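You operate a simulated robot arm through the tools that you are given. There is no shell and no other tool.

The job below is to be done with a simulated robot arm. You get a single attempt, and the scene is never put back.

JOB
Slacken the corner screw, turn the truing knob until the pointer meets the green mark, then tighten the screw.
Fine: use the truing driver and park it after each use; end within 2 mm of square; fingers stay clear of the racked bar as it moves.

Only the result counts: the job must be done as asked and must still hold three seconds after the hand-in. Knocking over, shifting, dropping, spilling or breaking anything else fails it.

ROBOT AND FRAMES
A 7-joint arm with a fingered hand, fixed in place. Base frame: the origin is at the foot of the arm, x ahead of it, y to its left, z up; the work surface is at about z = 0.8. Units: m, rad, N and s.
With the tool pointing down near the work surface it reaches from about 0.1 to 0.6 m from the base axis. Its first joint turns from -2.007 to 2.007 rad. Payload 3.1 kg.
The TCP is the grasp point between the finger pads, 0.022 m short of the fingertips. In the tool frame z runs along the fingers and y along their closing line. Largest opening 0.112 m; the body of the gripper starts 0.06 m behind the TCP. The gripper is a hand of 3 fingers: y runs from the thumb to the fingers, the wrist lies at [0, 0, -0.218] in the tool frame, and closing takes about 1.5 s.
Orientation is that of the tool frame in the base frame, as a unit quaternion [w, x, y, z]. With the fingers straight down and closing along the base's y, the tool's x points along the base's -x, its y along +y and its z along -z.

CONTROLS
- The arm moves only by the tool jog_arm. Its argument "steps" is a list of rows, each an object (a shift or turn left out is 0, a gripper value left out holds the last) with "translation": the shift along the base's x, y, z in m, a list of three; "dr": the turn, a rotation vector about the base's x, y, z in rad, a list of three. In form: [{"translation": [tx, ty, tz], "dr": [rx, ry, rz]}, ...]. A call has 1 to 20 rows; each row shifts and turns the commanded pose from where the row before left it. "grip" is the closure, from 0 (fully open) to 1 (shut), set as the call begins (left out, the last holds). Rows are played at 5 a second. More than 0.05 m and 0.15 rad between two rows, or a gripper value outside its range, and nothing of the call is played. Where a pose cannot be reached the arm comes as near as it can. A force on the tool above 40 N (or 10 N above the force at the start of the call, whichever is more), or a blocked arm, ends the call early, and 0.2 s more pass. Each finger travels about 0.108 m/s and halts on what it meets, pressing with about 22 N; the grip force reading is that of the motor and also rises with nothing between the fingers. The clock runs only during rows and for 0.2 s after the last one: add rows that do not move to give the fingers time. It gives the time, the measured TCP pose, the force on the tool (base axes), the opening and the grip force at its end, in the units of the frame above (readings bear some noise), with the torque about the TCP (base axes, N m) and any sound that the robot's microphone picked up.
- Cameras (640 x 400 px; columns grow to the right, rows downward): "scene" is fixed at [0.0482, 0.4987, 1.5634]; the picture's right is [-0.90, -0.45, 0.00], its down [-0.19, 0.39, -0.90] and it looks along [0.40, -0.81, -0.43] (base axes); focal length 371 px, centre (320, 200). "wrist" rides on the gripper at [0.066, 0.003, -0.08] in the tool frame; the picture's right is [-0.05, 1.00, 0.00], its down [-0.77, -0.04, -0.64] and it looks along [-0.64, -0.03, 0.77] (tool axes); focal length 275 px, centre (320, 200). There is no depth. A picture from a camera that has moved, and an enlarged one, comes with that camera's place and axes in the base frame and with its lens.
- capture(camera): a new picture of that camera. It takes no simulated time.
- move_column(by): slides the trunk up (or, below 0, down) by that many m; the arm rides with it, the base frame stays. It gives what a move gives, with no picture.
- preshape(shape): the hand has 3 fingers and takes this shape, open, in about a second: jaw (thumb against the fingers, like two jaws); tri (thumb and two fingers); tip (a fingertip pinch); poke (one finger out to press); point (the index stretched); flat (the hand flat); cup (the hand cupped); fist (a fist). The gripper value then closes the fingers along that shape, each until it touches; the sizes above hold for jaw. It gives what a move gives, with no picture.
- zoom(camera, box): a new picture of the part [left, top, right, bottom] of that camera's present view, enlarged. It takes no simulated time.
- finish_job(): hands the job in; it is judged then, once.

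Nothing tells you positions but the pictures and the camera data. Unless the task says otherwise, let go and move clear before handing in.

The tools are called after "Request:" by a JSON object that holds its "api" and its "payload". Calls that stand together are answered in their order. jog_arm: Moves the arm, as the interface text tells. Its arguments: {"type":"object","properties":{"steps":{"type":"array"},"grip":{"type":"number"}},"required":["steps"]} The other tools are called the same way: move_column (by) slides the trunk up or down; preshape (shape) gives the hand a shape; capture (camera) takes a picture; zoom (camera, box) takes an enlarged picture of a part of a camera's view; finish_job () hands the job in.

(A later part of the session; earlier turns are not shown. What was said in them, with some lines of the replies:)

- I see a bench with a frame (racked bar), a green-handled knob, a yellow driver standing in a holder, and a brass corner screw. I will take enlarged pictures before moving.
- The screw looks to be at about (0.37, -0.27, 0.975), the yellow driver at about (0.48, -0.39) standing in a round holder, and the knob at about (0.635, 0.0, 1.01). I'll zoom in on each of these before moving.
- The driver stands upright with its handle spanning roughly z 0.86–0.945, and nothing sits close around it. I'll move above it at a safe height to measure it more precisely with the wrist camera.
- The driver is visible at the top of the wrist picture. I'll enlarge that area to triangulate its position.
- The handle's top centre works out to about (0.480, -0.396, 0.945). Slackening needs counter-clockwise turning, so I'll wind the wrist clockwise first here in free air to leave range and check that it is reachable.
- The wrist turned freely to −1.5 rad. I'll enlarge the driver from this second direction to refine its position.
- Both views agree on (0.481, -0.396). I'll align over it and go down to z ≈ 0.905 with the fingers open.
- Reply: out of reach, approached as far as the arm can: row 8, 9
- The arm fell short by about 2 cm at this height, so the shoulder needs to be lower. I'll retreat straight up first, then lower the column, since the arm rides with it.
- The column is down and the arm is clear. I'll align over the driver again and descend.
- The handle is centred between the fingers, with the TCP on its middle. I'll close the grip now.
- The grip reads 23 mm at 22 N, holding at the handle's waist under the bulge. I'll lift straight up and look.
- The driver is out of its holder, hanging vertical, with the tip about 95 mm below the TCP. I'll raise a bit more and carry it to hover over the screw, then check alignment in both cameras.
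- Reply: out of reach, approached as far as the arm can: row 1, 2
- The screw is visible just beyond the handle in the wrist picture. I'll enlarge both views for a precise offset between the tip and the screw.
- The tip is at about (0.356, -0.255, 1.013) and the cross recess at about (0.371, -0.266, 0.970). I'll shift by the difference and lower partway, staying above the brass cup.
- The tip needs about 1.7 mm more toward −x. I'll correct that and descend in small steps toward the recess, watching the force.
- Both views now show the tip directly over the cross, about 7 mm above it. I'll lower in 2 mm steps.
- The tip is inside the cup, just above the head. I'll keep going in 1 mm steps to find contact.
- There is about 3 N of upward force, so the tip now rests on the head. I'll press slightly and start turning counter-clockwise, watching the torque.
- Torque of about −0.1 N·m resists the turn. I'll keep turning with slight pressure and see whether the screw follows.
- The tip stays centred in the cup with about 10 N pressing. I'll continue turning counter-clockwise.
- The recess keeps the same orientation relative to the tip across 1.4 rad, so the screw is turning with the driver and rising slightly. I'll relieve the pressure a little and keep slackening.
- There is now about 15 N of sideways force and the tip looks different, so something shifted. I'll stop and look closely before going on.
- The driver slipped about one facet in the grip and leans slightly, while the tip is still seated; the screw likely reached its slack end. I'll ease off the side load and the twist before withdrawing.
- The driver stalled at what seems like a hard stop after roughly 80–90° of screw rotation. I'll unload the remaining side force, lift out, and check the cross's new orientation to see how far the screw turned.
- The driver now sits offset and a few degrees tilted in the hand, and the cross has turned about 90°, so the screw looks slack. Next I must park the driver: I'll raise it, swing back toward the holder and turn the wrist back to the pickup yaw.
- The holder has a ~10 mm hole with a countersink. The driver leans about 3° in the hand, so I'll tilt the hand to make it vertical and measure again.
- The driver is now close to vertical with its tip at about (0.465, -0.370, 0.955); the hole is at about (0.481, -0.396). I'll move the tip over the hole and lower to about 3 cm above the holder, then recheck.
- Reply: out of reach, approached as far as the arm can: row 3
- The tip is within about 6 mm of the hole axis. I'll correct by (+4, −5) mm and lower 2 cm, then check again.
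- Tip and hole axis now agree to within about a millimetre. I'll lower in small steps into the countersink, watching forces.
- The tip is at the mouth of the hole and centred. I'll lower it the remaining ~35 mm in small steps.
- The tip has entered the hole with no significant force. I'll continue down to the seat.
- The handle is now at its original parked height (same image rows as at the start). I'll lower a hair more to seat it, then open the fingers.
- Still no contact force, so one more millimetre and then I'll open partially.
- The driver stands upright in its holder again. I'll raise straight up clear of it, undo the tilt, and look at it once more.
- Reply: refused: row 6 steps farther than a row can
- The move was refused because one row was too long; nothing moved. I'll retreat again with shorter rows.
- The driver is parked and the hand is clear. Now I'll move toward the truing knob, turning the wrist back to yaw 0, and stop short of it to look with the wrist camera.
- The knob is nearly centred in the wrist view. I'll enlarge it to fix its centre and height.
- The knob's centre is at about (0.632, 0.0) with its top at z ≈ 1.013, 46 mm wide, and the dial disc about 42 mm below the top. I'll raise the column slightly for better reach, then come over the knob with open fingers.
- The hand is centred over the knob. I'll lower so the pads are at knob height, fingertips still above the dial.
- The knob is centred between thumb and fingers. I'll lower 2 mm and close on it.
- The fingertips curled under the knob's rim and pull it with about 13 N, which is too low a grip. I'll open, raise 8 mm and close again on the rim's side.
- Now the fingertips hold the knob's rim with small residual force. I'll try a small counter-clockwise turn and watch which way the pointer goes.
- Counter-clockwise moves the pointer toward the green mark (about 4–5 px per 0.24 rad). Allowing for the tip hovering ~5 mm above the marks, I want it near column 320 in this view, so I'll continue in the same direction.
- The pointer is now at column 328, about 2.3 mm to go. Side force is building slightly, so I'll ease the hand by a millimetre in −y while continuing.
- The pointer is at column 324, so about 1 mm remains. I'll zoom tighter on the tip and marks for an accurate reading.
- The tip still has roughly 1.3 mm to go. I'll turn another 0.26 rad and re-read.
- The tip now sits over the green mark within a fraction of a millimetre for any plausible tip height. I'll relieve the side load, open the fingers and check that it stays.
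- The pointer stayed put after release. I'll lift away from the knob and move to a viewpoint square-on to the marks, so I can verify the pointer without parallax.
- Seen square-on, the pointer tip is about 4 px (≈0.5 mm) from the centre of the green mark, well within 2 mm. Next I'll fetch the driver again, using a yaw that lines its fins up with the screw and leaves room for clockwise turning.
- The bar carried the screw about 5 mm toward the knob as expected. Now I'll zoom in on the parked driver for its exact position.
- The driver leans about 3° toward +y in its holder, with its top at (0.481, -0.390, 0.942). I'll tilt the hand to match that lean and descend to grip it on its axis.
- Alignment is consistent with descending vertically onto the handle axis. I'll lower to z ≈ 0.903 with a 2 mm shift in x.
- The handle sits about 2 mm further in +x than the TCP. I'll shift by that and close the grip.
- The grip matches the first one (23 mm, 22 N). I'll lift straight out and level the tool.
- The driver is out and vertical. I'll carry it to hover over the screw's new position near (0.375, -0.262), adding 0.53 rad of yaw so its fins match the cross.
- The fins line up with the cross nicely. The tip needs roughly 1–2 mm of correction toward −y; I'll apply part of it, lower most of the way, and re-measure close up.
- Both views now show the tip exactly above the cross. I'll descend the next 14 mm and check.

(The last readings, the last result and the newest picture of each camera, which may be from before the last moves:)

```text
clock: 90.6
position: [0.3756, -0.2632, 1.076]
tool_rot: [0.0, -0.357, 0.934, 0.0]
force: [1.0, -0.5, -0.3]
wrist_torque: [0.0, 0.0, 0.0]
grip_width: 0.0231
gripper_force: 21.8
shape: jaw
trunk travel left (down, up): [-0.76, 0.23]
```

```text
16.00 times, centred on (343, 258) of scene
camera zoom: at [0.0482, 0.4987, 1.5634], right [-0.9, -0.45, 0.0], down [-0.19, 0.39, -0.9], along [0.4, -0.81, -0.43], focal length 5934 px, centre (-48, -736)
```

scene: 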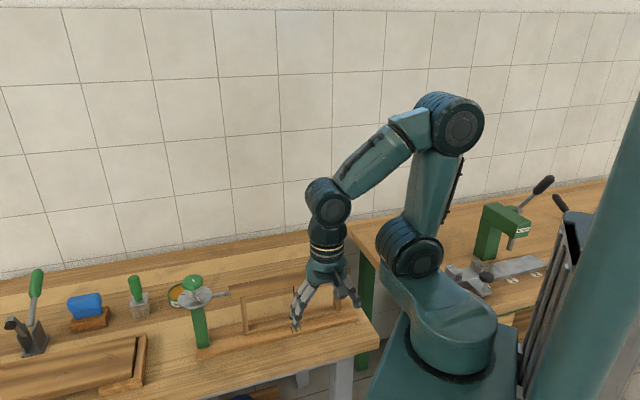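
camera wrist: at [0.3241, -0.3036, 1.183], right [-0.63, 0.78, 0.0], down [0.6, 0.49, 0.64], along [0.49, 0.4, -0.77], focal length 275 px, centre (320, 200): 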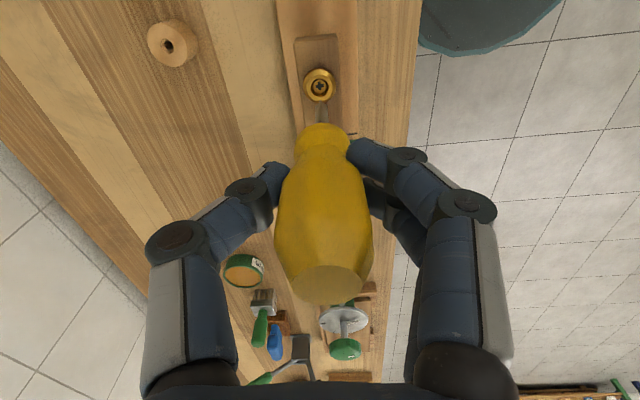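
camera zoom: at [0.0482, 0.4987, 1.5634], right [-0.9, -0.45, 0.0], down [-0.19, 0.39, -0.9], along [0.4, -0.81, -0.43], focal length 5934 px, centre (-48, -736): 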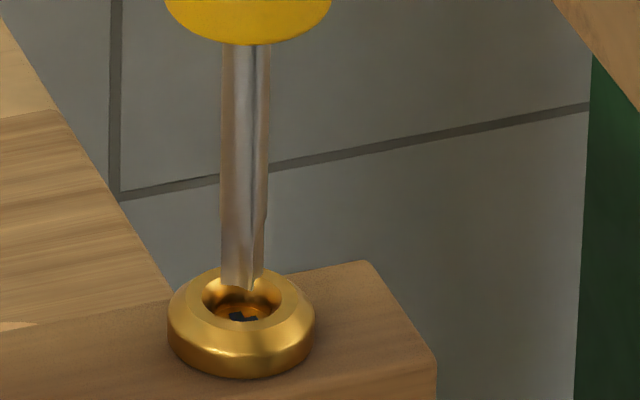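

Nearly seated; I'll nudge half a millimetre and lower the last few millimetres to contact.

Request:
{"api": "jog_arm", "payload": {"steps": [{"translation": [-0.0004, 0.0005, -0.002]}, {"translation": [0, 0, -0.002]}, {"translation": [0, 0, -0.0015]}, {"translation": [0, 0, -0.001]}, {}, {}]}}

Request:
{"api": "zoom", "payload": {"camera": "wrist", "box": [270, 60, 370, 140]}}

Request:
{"api": "zoom", "payload": {"camera": "scene", "box": [328, 246, 358, 271]}}

```text
clock: 92.0
position: [0.375, -0.2627, 1.0695]
tool_rot: [0.001, -0.356, 0.934, -0.001]
force: [0.6, 0.4, -1.1]
wrist_torque: [0.02, 0.02, -0.02]
grip_width: 0.0228
gripper_force: 22.1
shape: jaw
trunk travel left (down, up): [-0.76, 0.23]
```

```text
5.00 times, centred on (320, 100) of wrist
camera zoom: at [0.3235, -0.3049, 1.1502], right [-0.63, 0.78, 0.0], down [0.6, 0.49, 0.64], along [0.49, 0.4, -0.77], focal length 1376 px, centre (320, 700)
```

zoom: 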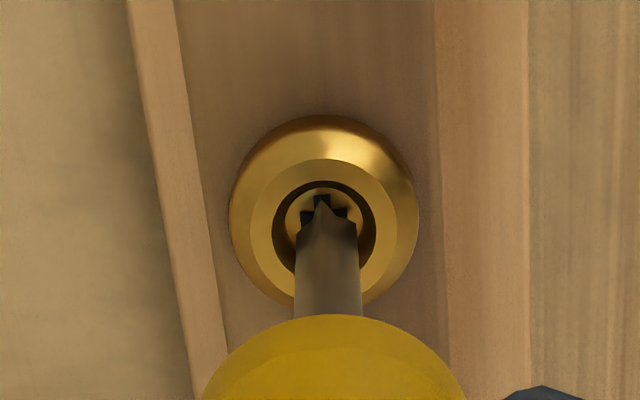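

```text
16.00 times, centred on (343, 258) of scene
camera zoom: at [0.0482, 0.4987, 1.5634], right [-0.9, -0.45, 0.0], down [-0.19, 0.39, -0.9], along [0.4, -0.81, -0.43], focal length 5934 px, centre (-48, -736)
```

zoom: 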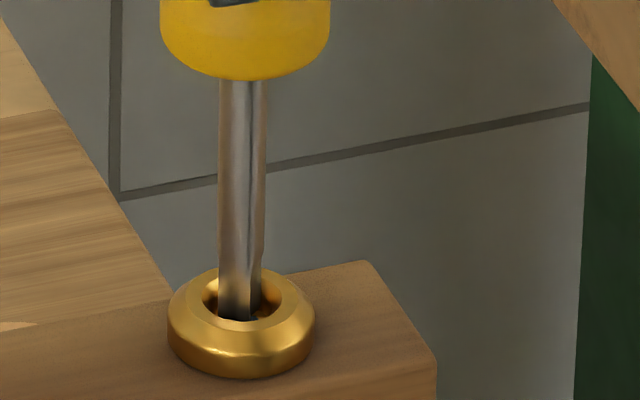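

The tip is in the recess mouth and centred within half a millimetre. I'll press down in small steps until contact.

Request:
{"api": "jog_arm", "payload": {"steps": [{"translation": [0.0002, -0.0003, -0.001]}, {"translation": [0, 0, -0.001]}, {"translation": [0, 0, -0.001]}, {}, {}]}}

Request:
{"api": "zoom", "payload": {"camera": "wrist", "box": [270, 60, 370, 140]}}

Request:
{"api": "zoom", "payload": {"camera": "scene", "box": [284, 318, 308, 336]}}

```text
clock: 93.2
position: [0.3728, -0.2623, 1.066]
tool_rot: [0.0, -0.357, 0.934, -0.001]
force: [0.8, -0.3, 12.2]
wrist_torque: [0.0, 0.0, 0.02]
grip_width: 0.0232
gripper_force: 22.0
shape: jaw
trunk travel left (down, up): [-0.76, 0.23]
```

```text
5.00 times, centred on (320, 100) of wrist
camera zoom: at [0.3229, -0.3051, 1.1476], right [-0.63, 0.78, 0.0], down [0.6, 0.49, 0.64], along [0.49, 0.4, -0.77], focal length 1376 px, centre (320, 700)
```

zoom: 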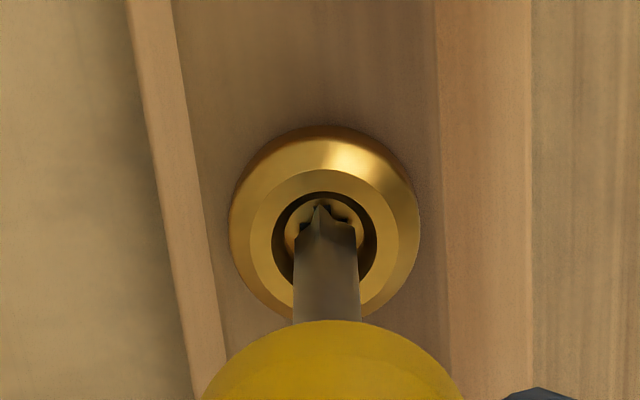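

```text
16.00 times, centred on (296, 327) of scene
camera zoom: at [0.0482, 0.4987, 1.5634], right [-0.9, -0.45, 0.0], down [-0.19, 0.39, -0.9], along [0.4, -0.81, -0.43], focal length 5934 px, centre (704, -1832)
```

zoom: 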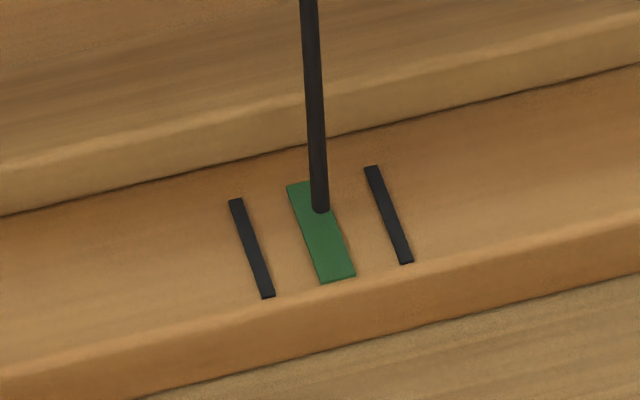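

Contact at 12 N, and the pointer hasn't moved. I'll now turn clockwise in stages, watching torque and the pointer.

Request:
{"api": "jog_arm", "payload": {"steps": [{"dr": [0, 0, -0.1]}, {"dr": [0, 0, -0.1]}, {"dr": [0, 0, -0.1]}, {"dr": [0, 0, -0.1]}, {}]}}

Request:
{"api": "zoom", "payload": {"camera": "wrist", "box": [270, 60, 370, 140]}}

Request:
{"api": "zoom", "payload": {"camera": "scene", "box": [284, 318, 308, 336]}}

```text
clock: 94.4
position: [0.3746, -0.2623, 1.0666]
tool_rot: [0.001, -0.163, 0.987, 0.0]
force: [0.0, 1.1, 10.0]
wrist_torque: [0.0, -0.04, 0.0]
grip_width: 0.0234
gripper_force: 22.1
shape: jaw
trunk travel left (down, up): [-0.76, 0.23]
```

```text
5.00 times, centred on (320, 100) of wrist
camera zoom: at [0.3105, -0.2819, 1.1477], right [-0.28, 0.96, 0.0], down [0.74, 0.21, 0.64], along [0.61, 0.18, -0.77], focal length 1376 px, centre (320, 700)
```

zoom: 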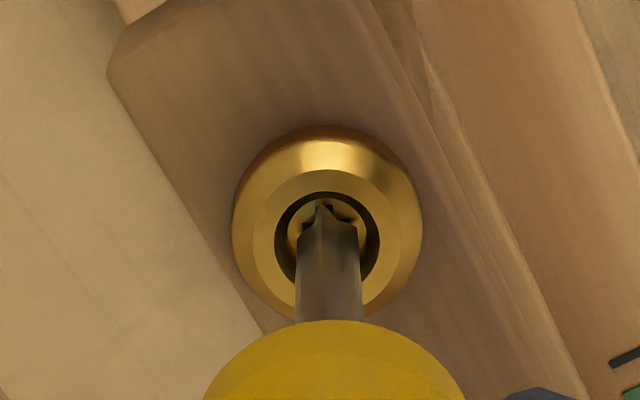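

```text
16.00 times, centred on (296, 327) of scene
camera zoom: at [0.0482, 0.4987, 1.5634], right [-0.9, -0.45, 0.0], down [-0.19, 0.39, -0.9], along [0.4, -0.81, -0.43], focal length 5934 px, centre (704, -1832)
```

zoom: 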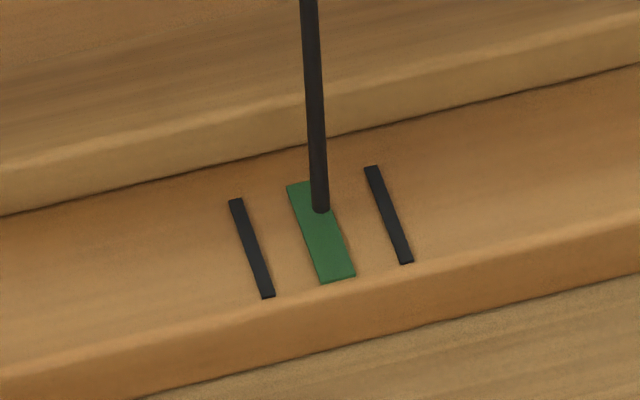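

The recess rotates with the driver, with little torque and no pointer motion. I'll continue clockwise.

Request:
{"api": "jog_arm", "payload": {"steps": [{"dr": [0, 0, -0.1]}, {"dr": [0, 0, -0.1]}, {"dr": [0, 0, -0.1]}, {"dr": [0, 0, -0.1]}, {"dr": [0, 0, -0.1]}, {}]}}

Request:
{"api": "zoom", "payload": {"camera": "wrist", "box": [270, 60, 370, 140]}}

Request:
{"api": "zoom", "payload": {"camera": "scene", "box": [284, 318, 308, 336]}}

```text
clock: 95.8
position: [0.3736, -0.2621, 1.0675]
tool_rot: [0.0, 0.087, 0.996, 0.0]
force: [-0.7, 0.4, 7.5]
wrist_torque: [0.04, 0.06, -0.04]
grip_width: 0.0235
gripper_force: 22.1
shape: jaw
trunk travel left (down, up): [-0.76, 0.23]
```

```text
5.00 times, centred on (320, 100) of wrist
camera zoom: at [0.3095, -0.2489, 1.1479], right [0.22, 0.98, 0.0], down [0.75, -0.17, 0.64], along [0.62, -0.14, -0.77], focal length 1376 px, centre (320, 700)
```

zoom: 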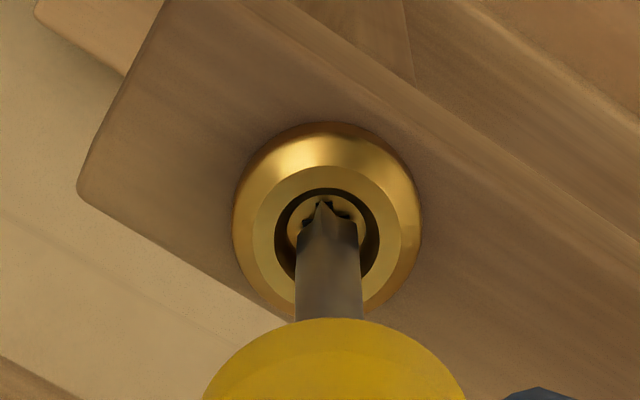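

```text
16.00 times, centred on (296, 327) of scene
camera zoom: at [0.0482, 0.4987, 1.5634], right [-0.9, -0.45, 0.0], down [-0.19, 0.39, -0.9], along [0.4, -0.81, -0.43], focal length 5934 px, centre (704, -1832)
```

zoom: 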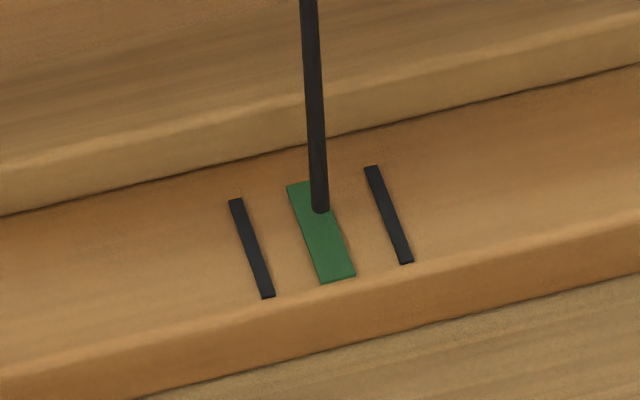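

0.9 rad turned; downward force has eased to 7.5 N as the screw goes in. I'll follow it down by half a millimetre and continue.

Request:
{"api": "jog_arm", "payload": {"steps": [{"translation": [0, 0, -0.0005], "dr": [0, 0, -0.1]}, {"dr": [0, 0, -0.1]}, {"dr": [0, 0, -0.1]}, {"dr": [0, 0, -0.1]}, {}]}}

Request:
{"api": "zoom", "payload": {"camera": "wrist", "box": [270, 60, 370, 140]}}

Request:
{"api": "zoom", "payload": {"camera": "scene", "box": [284, 318, 308, 336]}}

```text
clock: 97.0
position: [0.3744, -0.2612, 1.0666]
tool_rot: [0.0, 0.282, 0.959, 0.0]
force: [-0.8, -0.6, 13.3]
wrist_torque: [0.0, -0.01, 0.06]
grip_width: 0.0235
gripper_force: 21.8
shape: jaw
trunk travel left (down, up): [-0.76, 0.23]
```

```text
5.00 times, centred on (320, 100) of wrist
camera zoom: at [0.3198, -0.2243, 1.1474], right [0.58, 0.81, 0.0], down [0.63, -0.45, 0.64], along [0.52, -0.37, -0.77], focal length 1376 px, centre (320, 700)
```

zoom: 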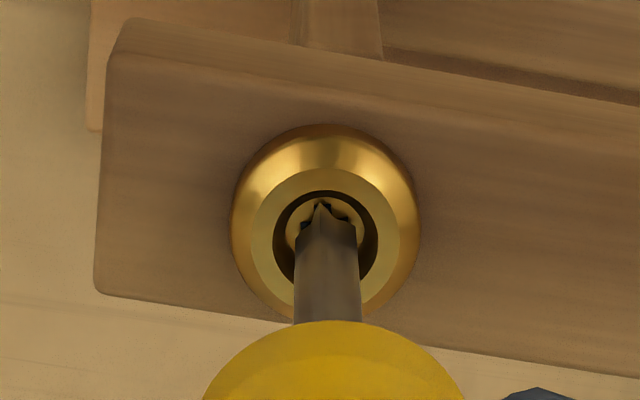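

```text
16.00 times, centred on (296, 327) of scene
camera zoom: at [0.0482, 0.4987, 1.5634], right [-0.9, -0.45, 0.0], down [-0.19, 0.39, -0.9], along [0.4, -0.81, -0.43], focal length 5934 px, centre (704, -1832)
```

zoom: 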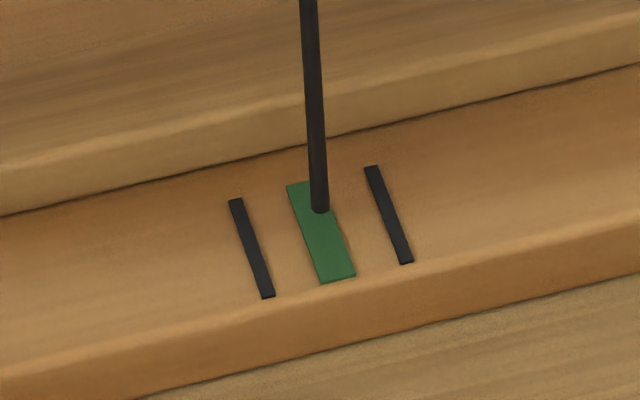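

1.3 rad turned. I'll go in smaller increments now to feel for the tight stop.

Request:
{"api": "jog_arm", "payload": {"steps": [{"dr": [0, 0, -0.08]}, {"dr": [0, 0, -0.08]}, {}]}}

Request:
{"api": "zoom", "payload": {"camera": "wrist", "box": [270, 60, 370, 140]}}

```text
clock: 97.8
position: [0.3738, -0.2627, 1.0659]
tool_rot: [0.001, 0.358, 0.934, 0.0]
force: [1.0, -0.3, 15.1]
wrist_torque: [-0.05, -0.04, 0.05]
grip_width: 0.0235
gripper_force: 22.4
shape: jaw
trunk travel left (down, up): [-0.76, 0.23]
```

```text
5.00 times, centred on (320, 100) of wrist
camera zoom: at [0.3263, -0.2159, 1.1472], right [0.7, 0.71, 0.0], down [0.55, -0.54, 0.64], along [0.45, -0.45, -0.77], focal length 1376 px, centre (320, 700)
```

zoom: 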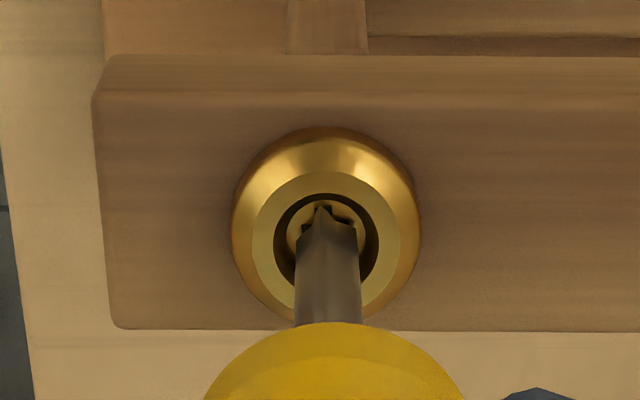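

Still low torque at 1.46 rad. Continuing in small steps.

Request:
{"api": "jog_arm", "payload": {"steps": [{"dr": [0, 0, -0.08]}, {"dr": [0, 0, -0.08]}, {}]}}

Request:
{"api": "zoom", "payload": {"camera": "wrist", "box": [270, 60, 370, 140]}}

Request:
{"api": "zoom", "payload": {"camera": "scene", "box": [284, 318, 308, 336]}}

```text
clock: 98.6
position: [0.3741, -0.2619, 1.0663]
tool_rot: [0.001, 0.431, 0.902, 0.0]
force: [1.5, 0.2, 13.3]
wrist_torque: [0.0, -0.05, 0.18]
grip_width: 0.0237
gripper_force: 21.9
shape: jaw
trunk travel left (down, up): [-0.76, 0.23]
```

```text
5.00 times, centred on (320, 100) of wrist
camera zoom: at [0.3343, -0.2091, 1.1473], right [0.81, 0.59, 0.0], down [0.46, -0.62, 0.64], along [0.38, -0.51, -0.77], focal length 1376 px, centre (320, 700)
```

zoom: 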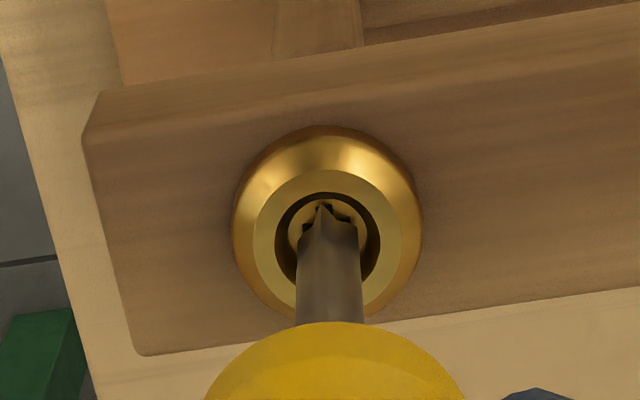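

```text
16.00 times, centred on (296, 327) of scene
camera zoom: at [0.0482, 0.4987, 1.5634], right [-0.9, -0.45, 0.0], down [-0.19, 0.39, -0.9], along [0.4, -0.81, -0.43], focal length 5934 px, centre (704, -1832)
```

zoom: 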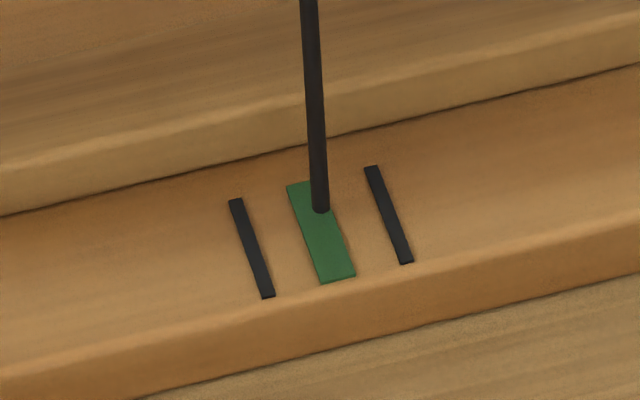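

Torque rose to 0.18 N·m at 1.62 rad, so the screw is reaching its tight end. One small step more to firm it up.

Request:
{"api": "jog_arm", "payload": {"steps": [{"dr": [0, 0, -0.05]}, {"dr": [0, 0, -0.03]}, {}]}}

Request:
{"api": "zoom", "payload": {"camera": "wrist", "box": [270, 60, 370, 140]}}

Request:
{"api": "zoom", "payload": {"camera": "scene", "box": [284, 318, 308, 336]}}

```text
clock: 99.4
position: [0.3732, -0.2619, 1.066]
tool_rot: [0.0, 0.467, 0.884, 0.0]
force: [-0.9, 1.2, 9.2]
wrist_torque: [0.03, 0.0, 0.39]
grip_width: 0.0237
gripper_force: 21.9
shape: jaw
trunk travel left (down, up): [-0.76, 0.23]
```

```text
5.00 times, centred on (320, 100) of wrist
camera zoom: at [0.3391, -0.2061, 1.1475], right [0.85, 0.53, 0.0], down [0.41, -0.66, 0.64], along [0.33, -0.54, -0.77], focal length 1376 px, centre (320, 700)
```

zoom: 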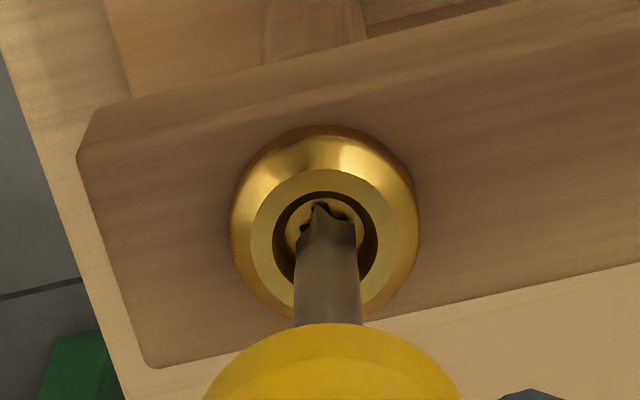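

```text
16.00 times, centred on (296, 327) of scene
camera zoom: at [0.0482, 0.4987, 1.5634], right [-0.9, -0.45, 0.0], down [-0.19, 0.39, -0.9], along [0.4, -0.81, -0.43], focal length 5934 px, centre (704, -1832)
```

zoom: 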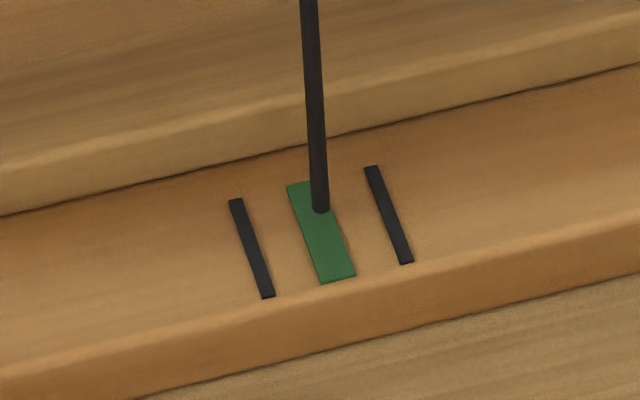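

Torque climbed to 0.39 N·m over the last 0.08 rad, a firm stop, and the pointer stayed on green. I'll unwind most of the elastic twist without turning the screw back, then lift out.

Request:
{"api": "jog_arm", "payload": {"steps": [{"dr": [0, 0, 0.05]}, {"dr": [0, 0, 0.05]}, {}]}}

Request:
{"api": "jog_arm", "payload": {"steps": [{"translation": [0, 0, 0.002]}, {"translation": [0, 0, 0.003]}, {"translation": [0, 0, 0.006]}, {"translation": [0, 0, 0.01]}, {"translation": [0, 0, 0.015]}, {}, {}]}}

Request:
{"api": "zoom", "payload": {"camera": "wrist", "box": [260, 40, 380, 140]}}

Request:
{"api": "zoom", "payload": {"camera": "scene", "box": [284, 318, 308, 336]}}

Request:
{"api": "zoom", "payload": {"camera": "scene", "box": [310, 195, 382, 275]}}

```text
clock: 100.2
position: [0.3737, -0.2612, 1.0663]
tool_rot: [0.001, 0.422, 0.907, 0.0]
force: [-2.0, 0.4, 9.7]
wrist_torque: [0.04, 0.02, -0.02]
grip_width: 0.0236
gripper_force: 22.5
shape: jaw
trunk travel left (down, up): [-0.76, 0.23]
```

```text
clock: 101.8
position: [0.3742, -0.2632, 1.1029]
tool_rot: [0.0, 0.422, 0.907, -0.001]
force: [-0.4, -0.5, -1.6]
wrist_torque: [-0.03, -0.03, 0.02]
grip_width: 0.0235
gripper_force: 22.7
shape: jaw
trunk travel left (down, up): [-0.76, 0.23]
```

```text
4.00 times, centred on (320, 90) of wrist
camera zoom: at [0.3347, -0.2107, 1.1835], right [0.79, 0.61, 0.0], down [0.47, -0.61, 0.64], along [0.39, -0.51, -0.77], focal length 1101 px, centre (320, 640)
```

zoom: 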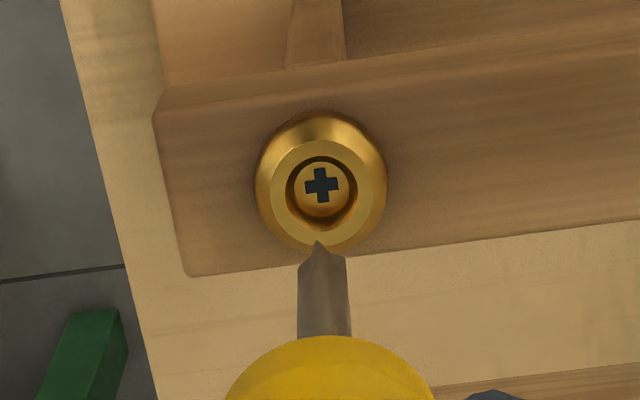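

```text
16.00 times, centred on (296, 327) of scene
camera zoom: at [0.0482, 0.4987, 1.5634], right [-0.9, -0.45, 0.0], down [-0.19, 0.39, -0.9], along [0.4, -0.81, -0.43], focal length 5934 px, centre (704, -1832)
```

zoom: 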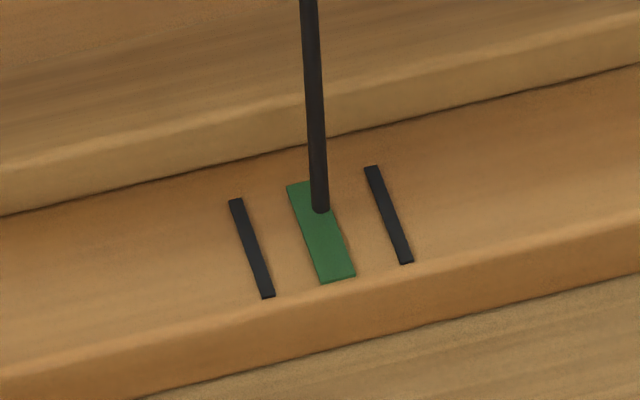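

```text
5.00 times, centred on (346, 235) of scene
camera zoom: at [0.0482, 0.4987, 1.5634], right [-0.9, -0.45, 0.0], down [-0.19, 0.39, -0.9], along [0.4, -0.81, -0.43], focal length 1854 px, centre (190, 25)
```

zoom: 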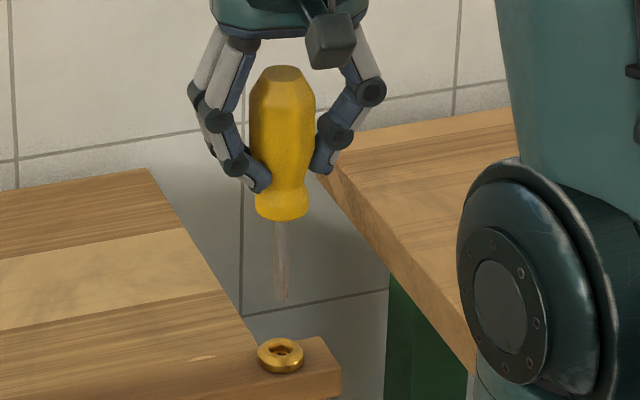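

The screw's cross is back at its original orientation and the pointer is still centred on green. Now I'll carry the driver back over its holder.

Request:
{"api": "jog_arm", "payload": {"steps": [{"translation": [0.0178, -0.022, 0]}, {"translation": [0.0178, -0.022, 0]}, {"translation": [0.0178, -0.022, -0.01]}, {"translation": [0.0178, -0.022, -0.015]}, {"translation": [0.0178, -0.022, -0.02]}, {"translation": [0.0178, -0.022, -0.02]}, {"translation": [0, 0, -0.03]}, {"translation": [0, 0, -0.025]}, {}, {}]}}

Request:
{"api": "capture", "payload": {"camera": "wrist"}}

Request:
{"api": "zoom", "payload": {"camera": "wrist", "box": [260, 40, 380, 140]}}

Request:
{"api": "zoom", "payload": {"camera": "scene", "box": [288, 210, 372, 280]}}

```text
clock: 104.0
position: [0.4794, -0.3943, 0.9825]
tool_rot: [-0.001, 0.421, 0.907, -0.001]
force: [1.1, 0.0, -1.0]
wrist_torque: [0.0, 0.02, 0.04]
grip_width: 0.0234
gripper_force: 22.1
shape: jaw
trunk travel left (down, up): [-0.76, 0.23]
```

```text
taken
camera wrist: at [0.44, -0.3426, 1.0643], right [0.79, 0.61, 0.0], down [0.47, -0.61, 0.64], along [0.39, -0.5, -0.77], focal length 275 px, centre (320, 200)
```

wrist: 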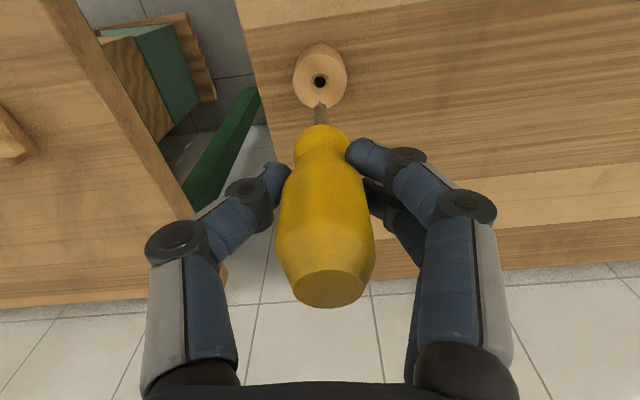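

```text
4.00 times, centred on (320, 90) of wrist
camera zoom: at [0.44, -0.3426, 1.0643], right [0.79, 0.61, 0.0], down [0.47, -0.61, 0.64], along [0.39, -0.5, -0.77], focal length 1101 px, centre (320, 640)
```

zoom: 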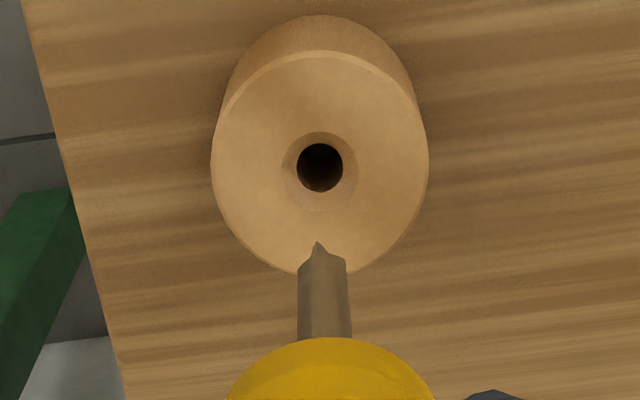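

```text
5.71 times, centred on (330, 245) of scene
camera zoom: at [0.0482, 0.4987, 1.5634], right [-0.9, -0.45, 0.0], down [-0.19, 0.39, -0.9], along [0.4, -0.81, -0.43], focal length 2119 px, centre (263, -57)
```

zoom: 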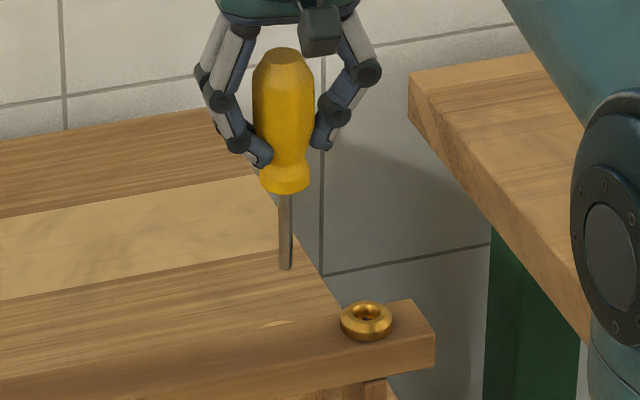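

The tip is within about 1 mm of the hole's axis. I'll lower to just above the hole and check again.

Request:
{"api": "jog_arm", "payload": {"steps": [{"translation": [0.0003, -0.0005, -0.015]}, {"translation": [0, 0, -0.015]}, {"translation": [0, 0, -0.01]}, {}, {}]}}

Request:
{"api": "zoom", "payload": {"camera": "wrist", "box": [260, 40, 380, 140]}}

Request:
{"api": "zoom", "payload": {"camera": "scene", "box": [288, 210, 372, 280]}}

```text
clock: 105.2
position: [0.4815, -0.3955, 0.9422]
tool_rot: [0.0, 0.421, 0.907, 0.0]
force: [-0.4, 0.3, -0.4]
wrist_torque: [0.0, -0.02, -0.05]
grip_width: 0.0234
gripper_force: 22.2
shape: jaw
trunk travel left (down, up): [-0.76, 0.23]
```

```text
4.00 times, centred on (320, 90) of wrist
camera zoom: at [0.4419, -0.343, 1.0235], right [0.79, 0.61, 0.0], down [0.47, -0.61, 0.64], along [0.39, -0.5, -0.77], focal length 1101 px, centre (320, 640)
```

zoom: 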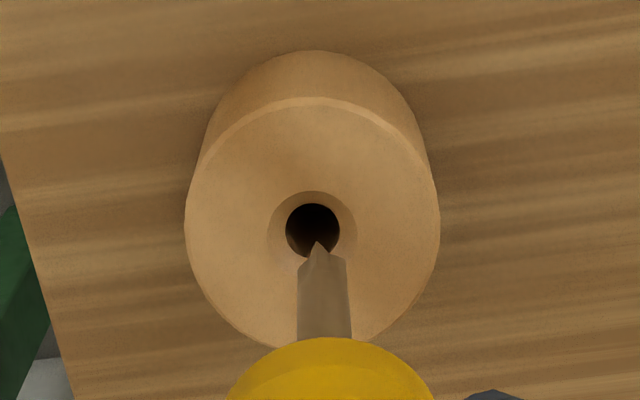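

```text
5.71 times, centred on (330, 245) of scene
camera zoom: at [0.0482, 0.4987, 1.5634], right [-0.9, -0.45, 0.0], down [-0.19, 0.39, -0.9], along [0.4, -0.81, -0.43], focal length 2119 px, centre (263, -57)
```

zoom: 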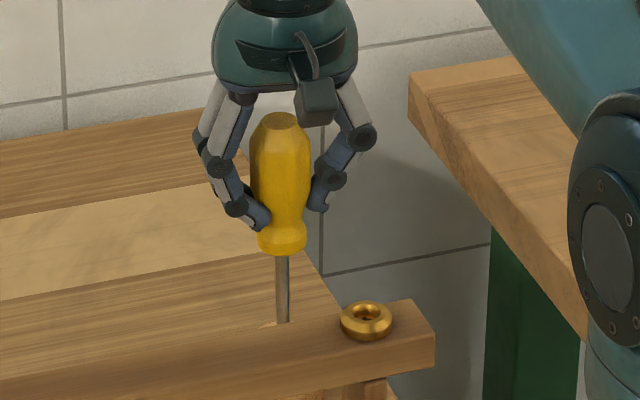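

The tip is about 1.5 mm off toward +x here. I'll correct and lower into the countersink.

Request:
{"api": "jog_arm", "payload": {"steps": [{"translation": [-0.0015, -0.0004, 0]}, {}, {"translation": [0, 0, -0.004]}, {"translation": [0, 0, -0.004]}, {}, {}]}}

Request:
{"api": "zoom", "payload": {"camera": "wrist", "box": [260, 40, 380, 140]}}

Request:
{"api": "zoom", "payload": {"camera": "scene", "box": [288, 210, 372, 280]}}

```text
clock: 106.6
position: [0.4805, -0.3952, 0.9338]
tool_rot: [-0.001, 0.422, 0.907, 0.0]
force: [0.3, 0.6, -0.4]
wrist_torque: [0.01, -0.01, 0.04]
grip_width: 0.0236
gripper_force: 22.4
shape: jaw
trunk travel left (down, up): [-0.76, 0.23]
```

```text
4.00 times, centred on (320, 90) of wrist
camera zoom: at [0.4406, -0.3439, 1.0147], right [0.79, 0.61, 0.0], down [0.47, -0.61, 0.64], along [0.39, -0.5, -0.77], focal length 1101 px, centre (320, 640)
```

zoom: 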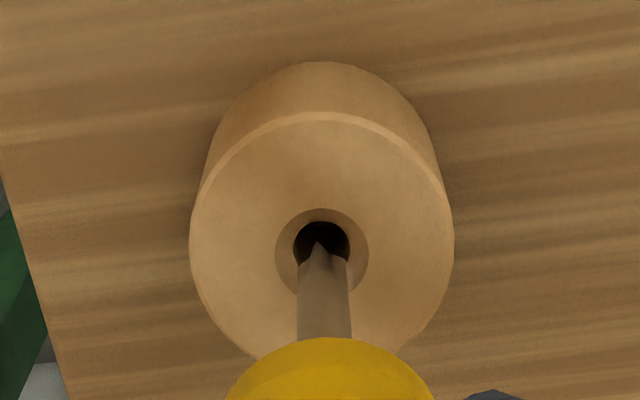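

```text
5.71 times, centred on (330, 245) of scene
camera zoom: at [0.0482, 0.4987, 1.5634], right [-0.9, -0.45, 0.0], down [-0.19, 0.39, -0.9], along [0.4, -0.81, -0.43], focal length 2119 px, centre (263, -57)
```

zoom: 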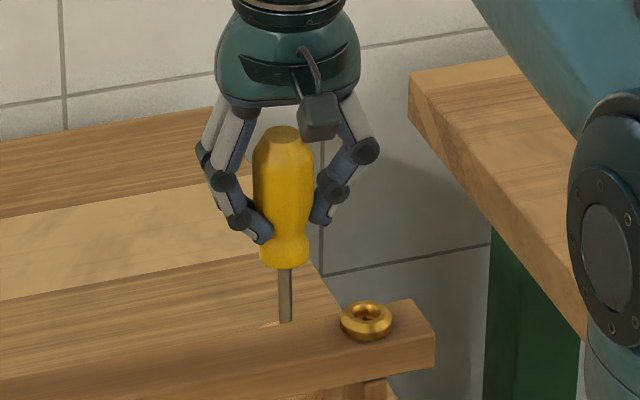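

Centred in the hole. I'll lower the rest of the way to its seat.

Request:
{"api": "jog_arm", "payload": {"steps": [{"translation": [0, 0, -0.004]}, {"translation": [0, 0, -0.004]}, {"translation": [0, 0, -0.004]}, {"translation": [0, 0, -0.004]}, {}, {}]}}

Request:
{"api": "zoom", "payload": {"camera": "wrist", "box": [260, 40, 380, 140]}}

Request:
{"api": "jog_arm", "payload": {"steps": [{"translation": [0, 0, -0.004]}, {"translation": [0, 0, -0.004]}, {"translation": [0, 0, -0.003]}, {"translation": [0, 0, -0.002]}, {}, {}]}}

Request:
{"api": "zoom", "payload": {"camera": "scene", "box": [280, 230, 376, 290]}}

Request:
{"api": "capture", "payload": {"camera": "wrist"}}

```text
clock: 108.0
position: [0.4798, -0.3954, 0.9184]
tool_rot: [0.0, 0.421, 0.907, 0.0]
force: [0.2, 0.1, -1.3]
wrist_torque: [-0.01, 0.0, -0.02]
grip_width: 0.0231
gripper_force: 22.2
shape: jaw
trunk travel left (down, up): [-0.76, 0.23]
```

```text
4.00 times, centred on (320, 90) of wrist
camera zoom: at [0.4401, -0.3443, 0.999], right [0.79, 0.61, 0.0], down [0.47, -0.61, 0.64], along [0.39, -0.51, -0.77], focal length 1101 px, centre (320, 640)
```

zoom: 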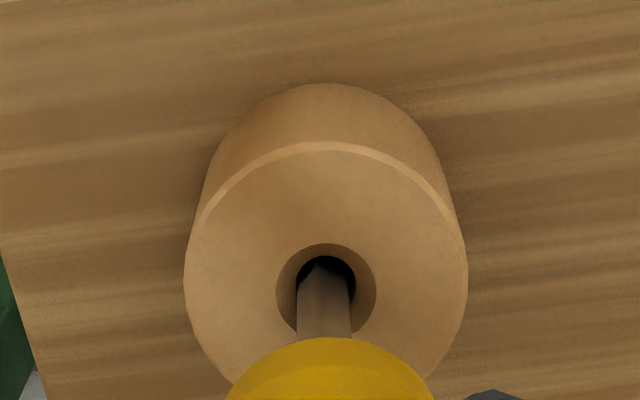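

```text
clock: 109.4
position: [0.4797, -0.3961, 0.9036]
tool_rot: [0.0, 0.422, 0.907, 0.001]
force: [-0.2, -1.0, -0.6]
wrist_torque: [0.0, -0.01, 0.01]
grip_width: 0.0234
gripper_force: 22.4
shape: jaw
trunk travel left (down, up): [-0.76, 0.23]
```

```text
6.67 times, centred on (328, 260) of scene
camera zoom: at [0.0482, 0.4987, 1.5634], right [-0.9, -0.45, 0.0], down [-0.19, 0.39, -0.9], along [0.4, -0.81, -0.43], focal length 2472 px, centre (267, -200)
```

zoom: 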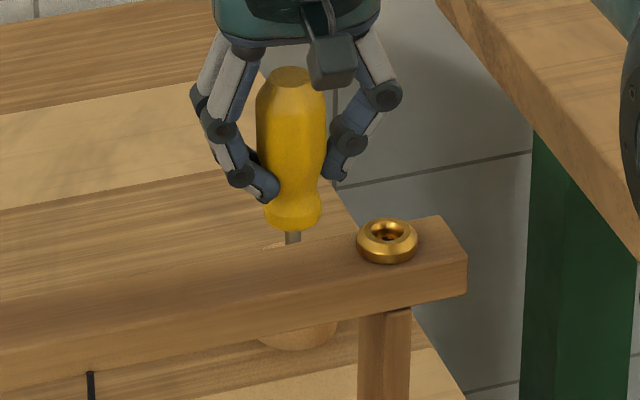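

```text
taken
camera wrist: at [0.4401, -0.3439, 0.9858], right [0.79, 0.61, 0.0], down [0.47, -0.61, 0.64], along [0.39, -0.5, -0.77], focal length 275 px, centre (320, 200)
```

wrist: 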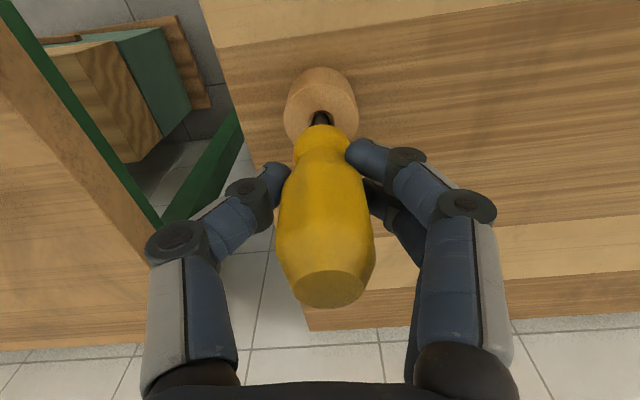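

The driver is within a couple of millimetres of its seat, matching its starting position. I'll lower slightly more, then release.

Request:
{"api": "jog_arm", "payload": {"steps": [{"translation": [0, 0, -0.001]}, {"translation": [0, 0, -0.001]}, {"translation": [0, 0, -0.0005]}, {}, {}]}}

Request:
{"api": "jog_arm", "payload": {"steps": [{}, {}, {}, {}, {}, {}, {}, {}], "grip": 0}}

Request:
{"api": "zoom", "payload": {"camera": "scene", "box": [280, 230, 376, 290]}}

Request:
{"api": "capture", "payload": {"camera": "wrist"}}

```text
clock: 110.6
position: [0.48, -0.3962, 0.9024]
tool_rot: [-0.001, 0.422, 0.906, 0.001]
force: [-0.3, -0.4, 4.0]
wrist_torque: [0.0, 0.02, 0.04]
grip_width: 0.0232
gripper_force: 22.2
shape: jaw
trunk travel left (down, up): [-0.76, 0.23]
```

```text
clock: 112.4
position: [0.481, -0.3957, 0.9024]
tool_rot: [-0.001, 0.422, 0.907, 0.0]
force: [-0.2, 0.1, -0.1]
wrist_torque: [0.03, -0.01, 0.0]
grip_width: 0.1118
gripper_force: 0.0
shape: jaw
trunk travel left (down, up): [-0.76, 0.23]
```

```text
6.67 times, centred on (328, 260) of scene
camera zoom: at [0.0482, 0.4987, 1.5634], right [-0.9, -0.45, 0.0], down [-0.19, 0.39, -0.9], along [0.4, -0.81, -0.43], focal length 2472 px, centre (267, -200)
```

zoom: 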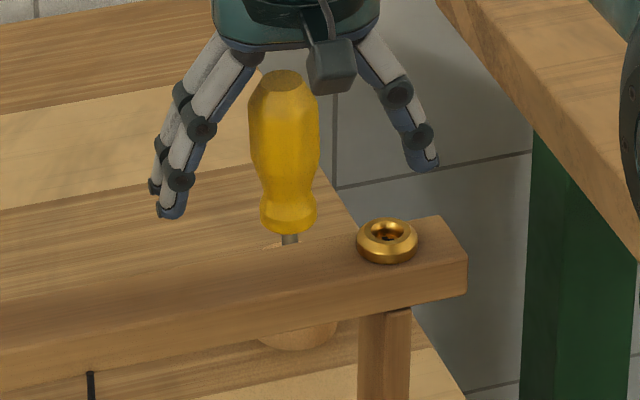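

```text
taken
camera wrist: at [0.4403, -0.3438, 0.9832], right [0.79, 0.61, 0.0], down [0.47, -0.61, 0.64], along [0.39, -0.51, -0.77], focal length 275 px, centre (320, 200)
```

wrist: 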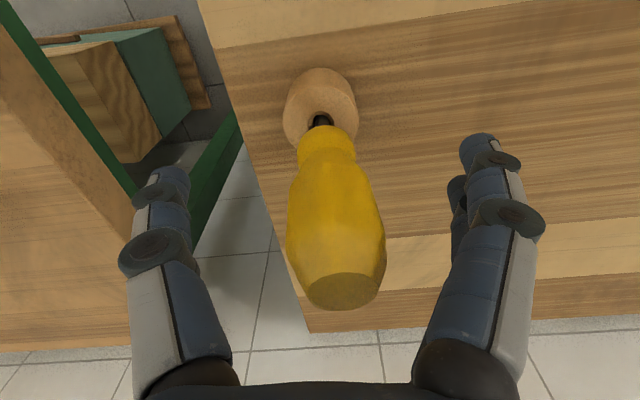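

The driver touched its seat (4 N) and now rests in the holder. I'll withdraw straight up and take a square-on look at the pointer to confirm the final state.

Request:
{"api": "jog_arm", "payload": {"steps": [{"translation": [0, 0, 0.02]}, {"translation": [0, 0, 0.03]}, {"translation": [0, 0, 0.04]}, {"translation": [0, 0, 0.04]}, {"translation": [0, 0, 0.04]}, {"translation": [-0.018, 0.036, 0.01]}, {"translation": [-0.018, 0.036, 0.01]}, {"translation": [-0.018, 0.036, 0]}, {"translation": [-0.018, 0.036, 0]}, {"translation": [-0.018, 0.036, 0]}, {"translation": [-0.018, 0.036, 0]}, {"translation": [-0.018, 0.036, 0]}, {"translation": [-0.018, 0.036, 0]}, {"translation": [-0.018, 0.036, 0]}, {"translation": [-0.018, 0.036, 0]}, {"translation": [-0.018, 0.036, 0]}, {}, {}]}}

Request:
{"api": "capture", "payload": {"camera": "scene"}}

Request:
{"api": "capture", "payload": {"camera": "wrist"}}

```text
clock: 116.2
position: [0.2882, -0.0091, 1.0916]
tool_rot: [0.0, 0.422, 0.907, 0.0]
force: [-0.6, 0.1, -0.3]
wrist_torque: [0.01, -0.01, 0.02]
grip_width: 0.1119
gripper_force: 0.0
shape: jaw
out of reach, approached as far as the arm can: row 13
trunk travel left (down, up): [-0.76, 0.23]
```

```text
taken
```

scene: 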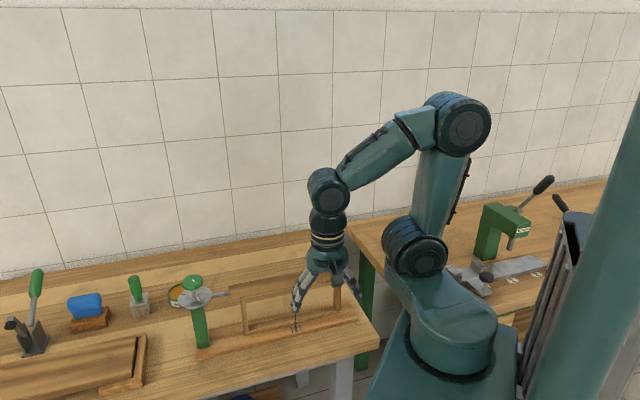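

```text
taken
camera wrist: at [0.2483, 0.0434, 1.1735], right [0.79, 0.61, 0.0], down [0.47, -0.61, 0.64], along [0.39, -0.51, -0.77], focal length 275 px, centre (320, 200)
```

wrist: 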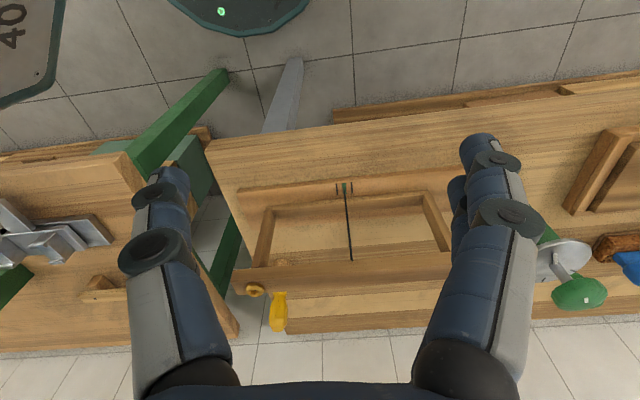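

Request:
{"api": "zoom", "payload": {"camera": "wrist", "box": [326, 175, 362, 203]}}

Request:
{"api": "zoom", "payload": {"camera": "wrist", "box": [230, 250, 310, 340]}}

Request:
{"api": "zoom", "payload": {"camera": "scene", "box": [160, 265, 240, 315]}}

```text
14.29 times, centred on (344, 189) of wrist
camera zoom: at [0.2483, 0.0434, 1.1735], right [0.79, 0.61, 0.0], down [0.47, -0.61, 0.64], along [0.39, -0.51, -0.77], focal length 3932 px, centre (-23, 357)
```

zoom: 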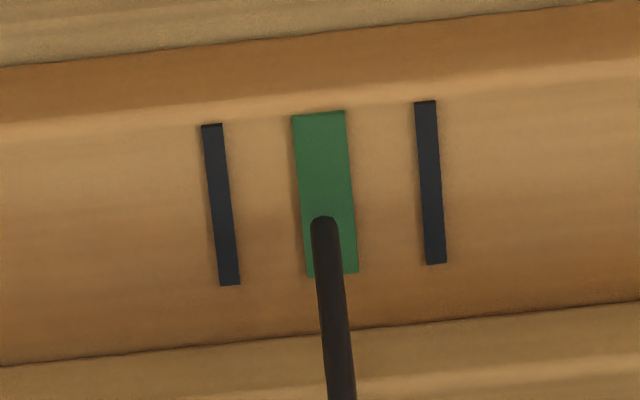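

```text
4.44 times, centred on (270, 295) of wrist
camera zoom: at [0.2483, 0.0434, 1.1735], right [0.79, 0.61, 0.0], down [0.47, -0.61, 0.64], along [0.39, -0.51, -0.77], focal length 1224 px, centre (542, -222)
```

zoom: 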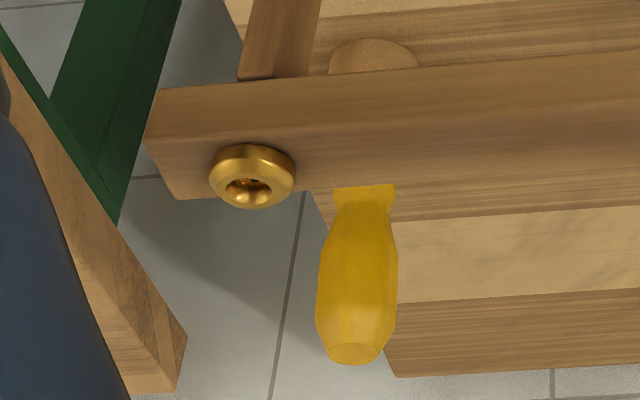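

```text
8.00 times, centred on (200, 290) of scene
camera zoom: at [0.0482, 0.4987, 1.5634], right [-0.9, -0.45, 0.0], down [-0.19, 0.39, -0.9], along [0.4, -0.81, -0.43], focal length 2967 px, centre (1280, -520)
```

zoom: 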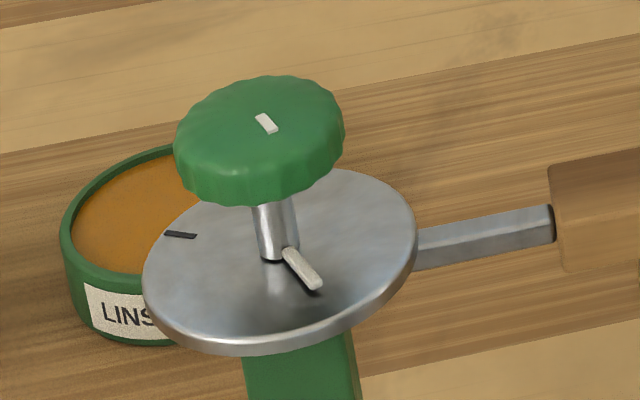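

The pointer sits within about 0.3 mm of the centre of the green mark. The screw was tightened to a firm stop, the driver is back in its holder, and the hand is clear, so I'm handing in.

Request:
{"api": "finish_job", "payload": {}}

```text
The job is handed in.
```

The frame is trued and I've handed the job in. No verdict has come back yet.

- **Screw slackened:** I turned it counter-clockwise with the truing driver, about 90°, until it hit a stop. The driver slipped slightly in the hand at that stop, so I stopped turning there and parked it.
- **Knob turned:** I turned the truing knob counter-clockwise about 65° until the pointer met the green mark. The fingers stayed on the knob, clear of the bar.
- **Screw tightened:** I turned it clockwise to a firm stop, at about 0.39 N·m. The cross is back at roughly its original angle, and the pointer did not move while tightening.
- **Final state:** The last square-on view shows the pointer about 0.3 mm from the centre of the green mark. The driver is seated in its holder and leans a few degrees, where at the start it stood straight. The hand is open and clear. I saw nothing else knocked or shifted.
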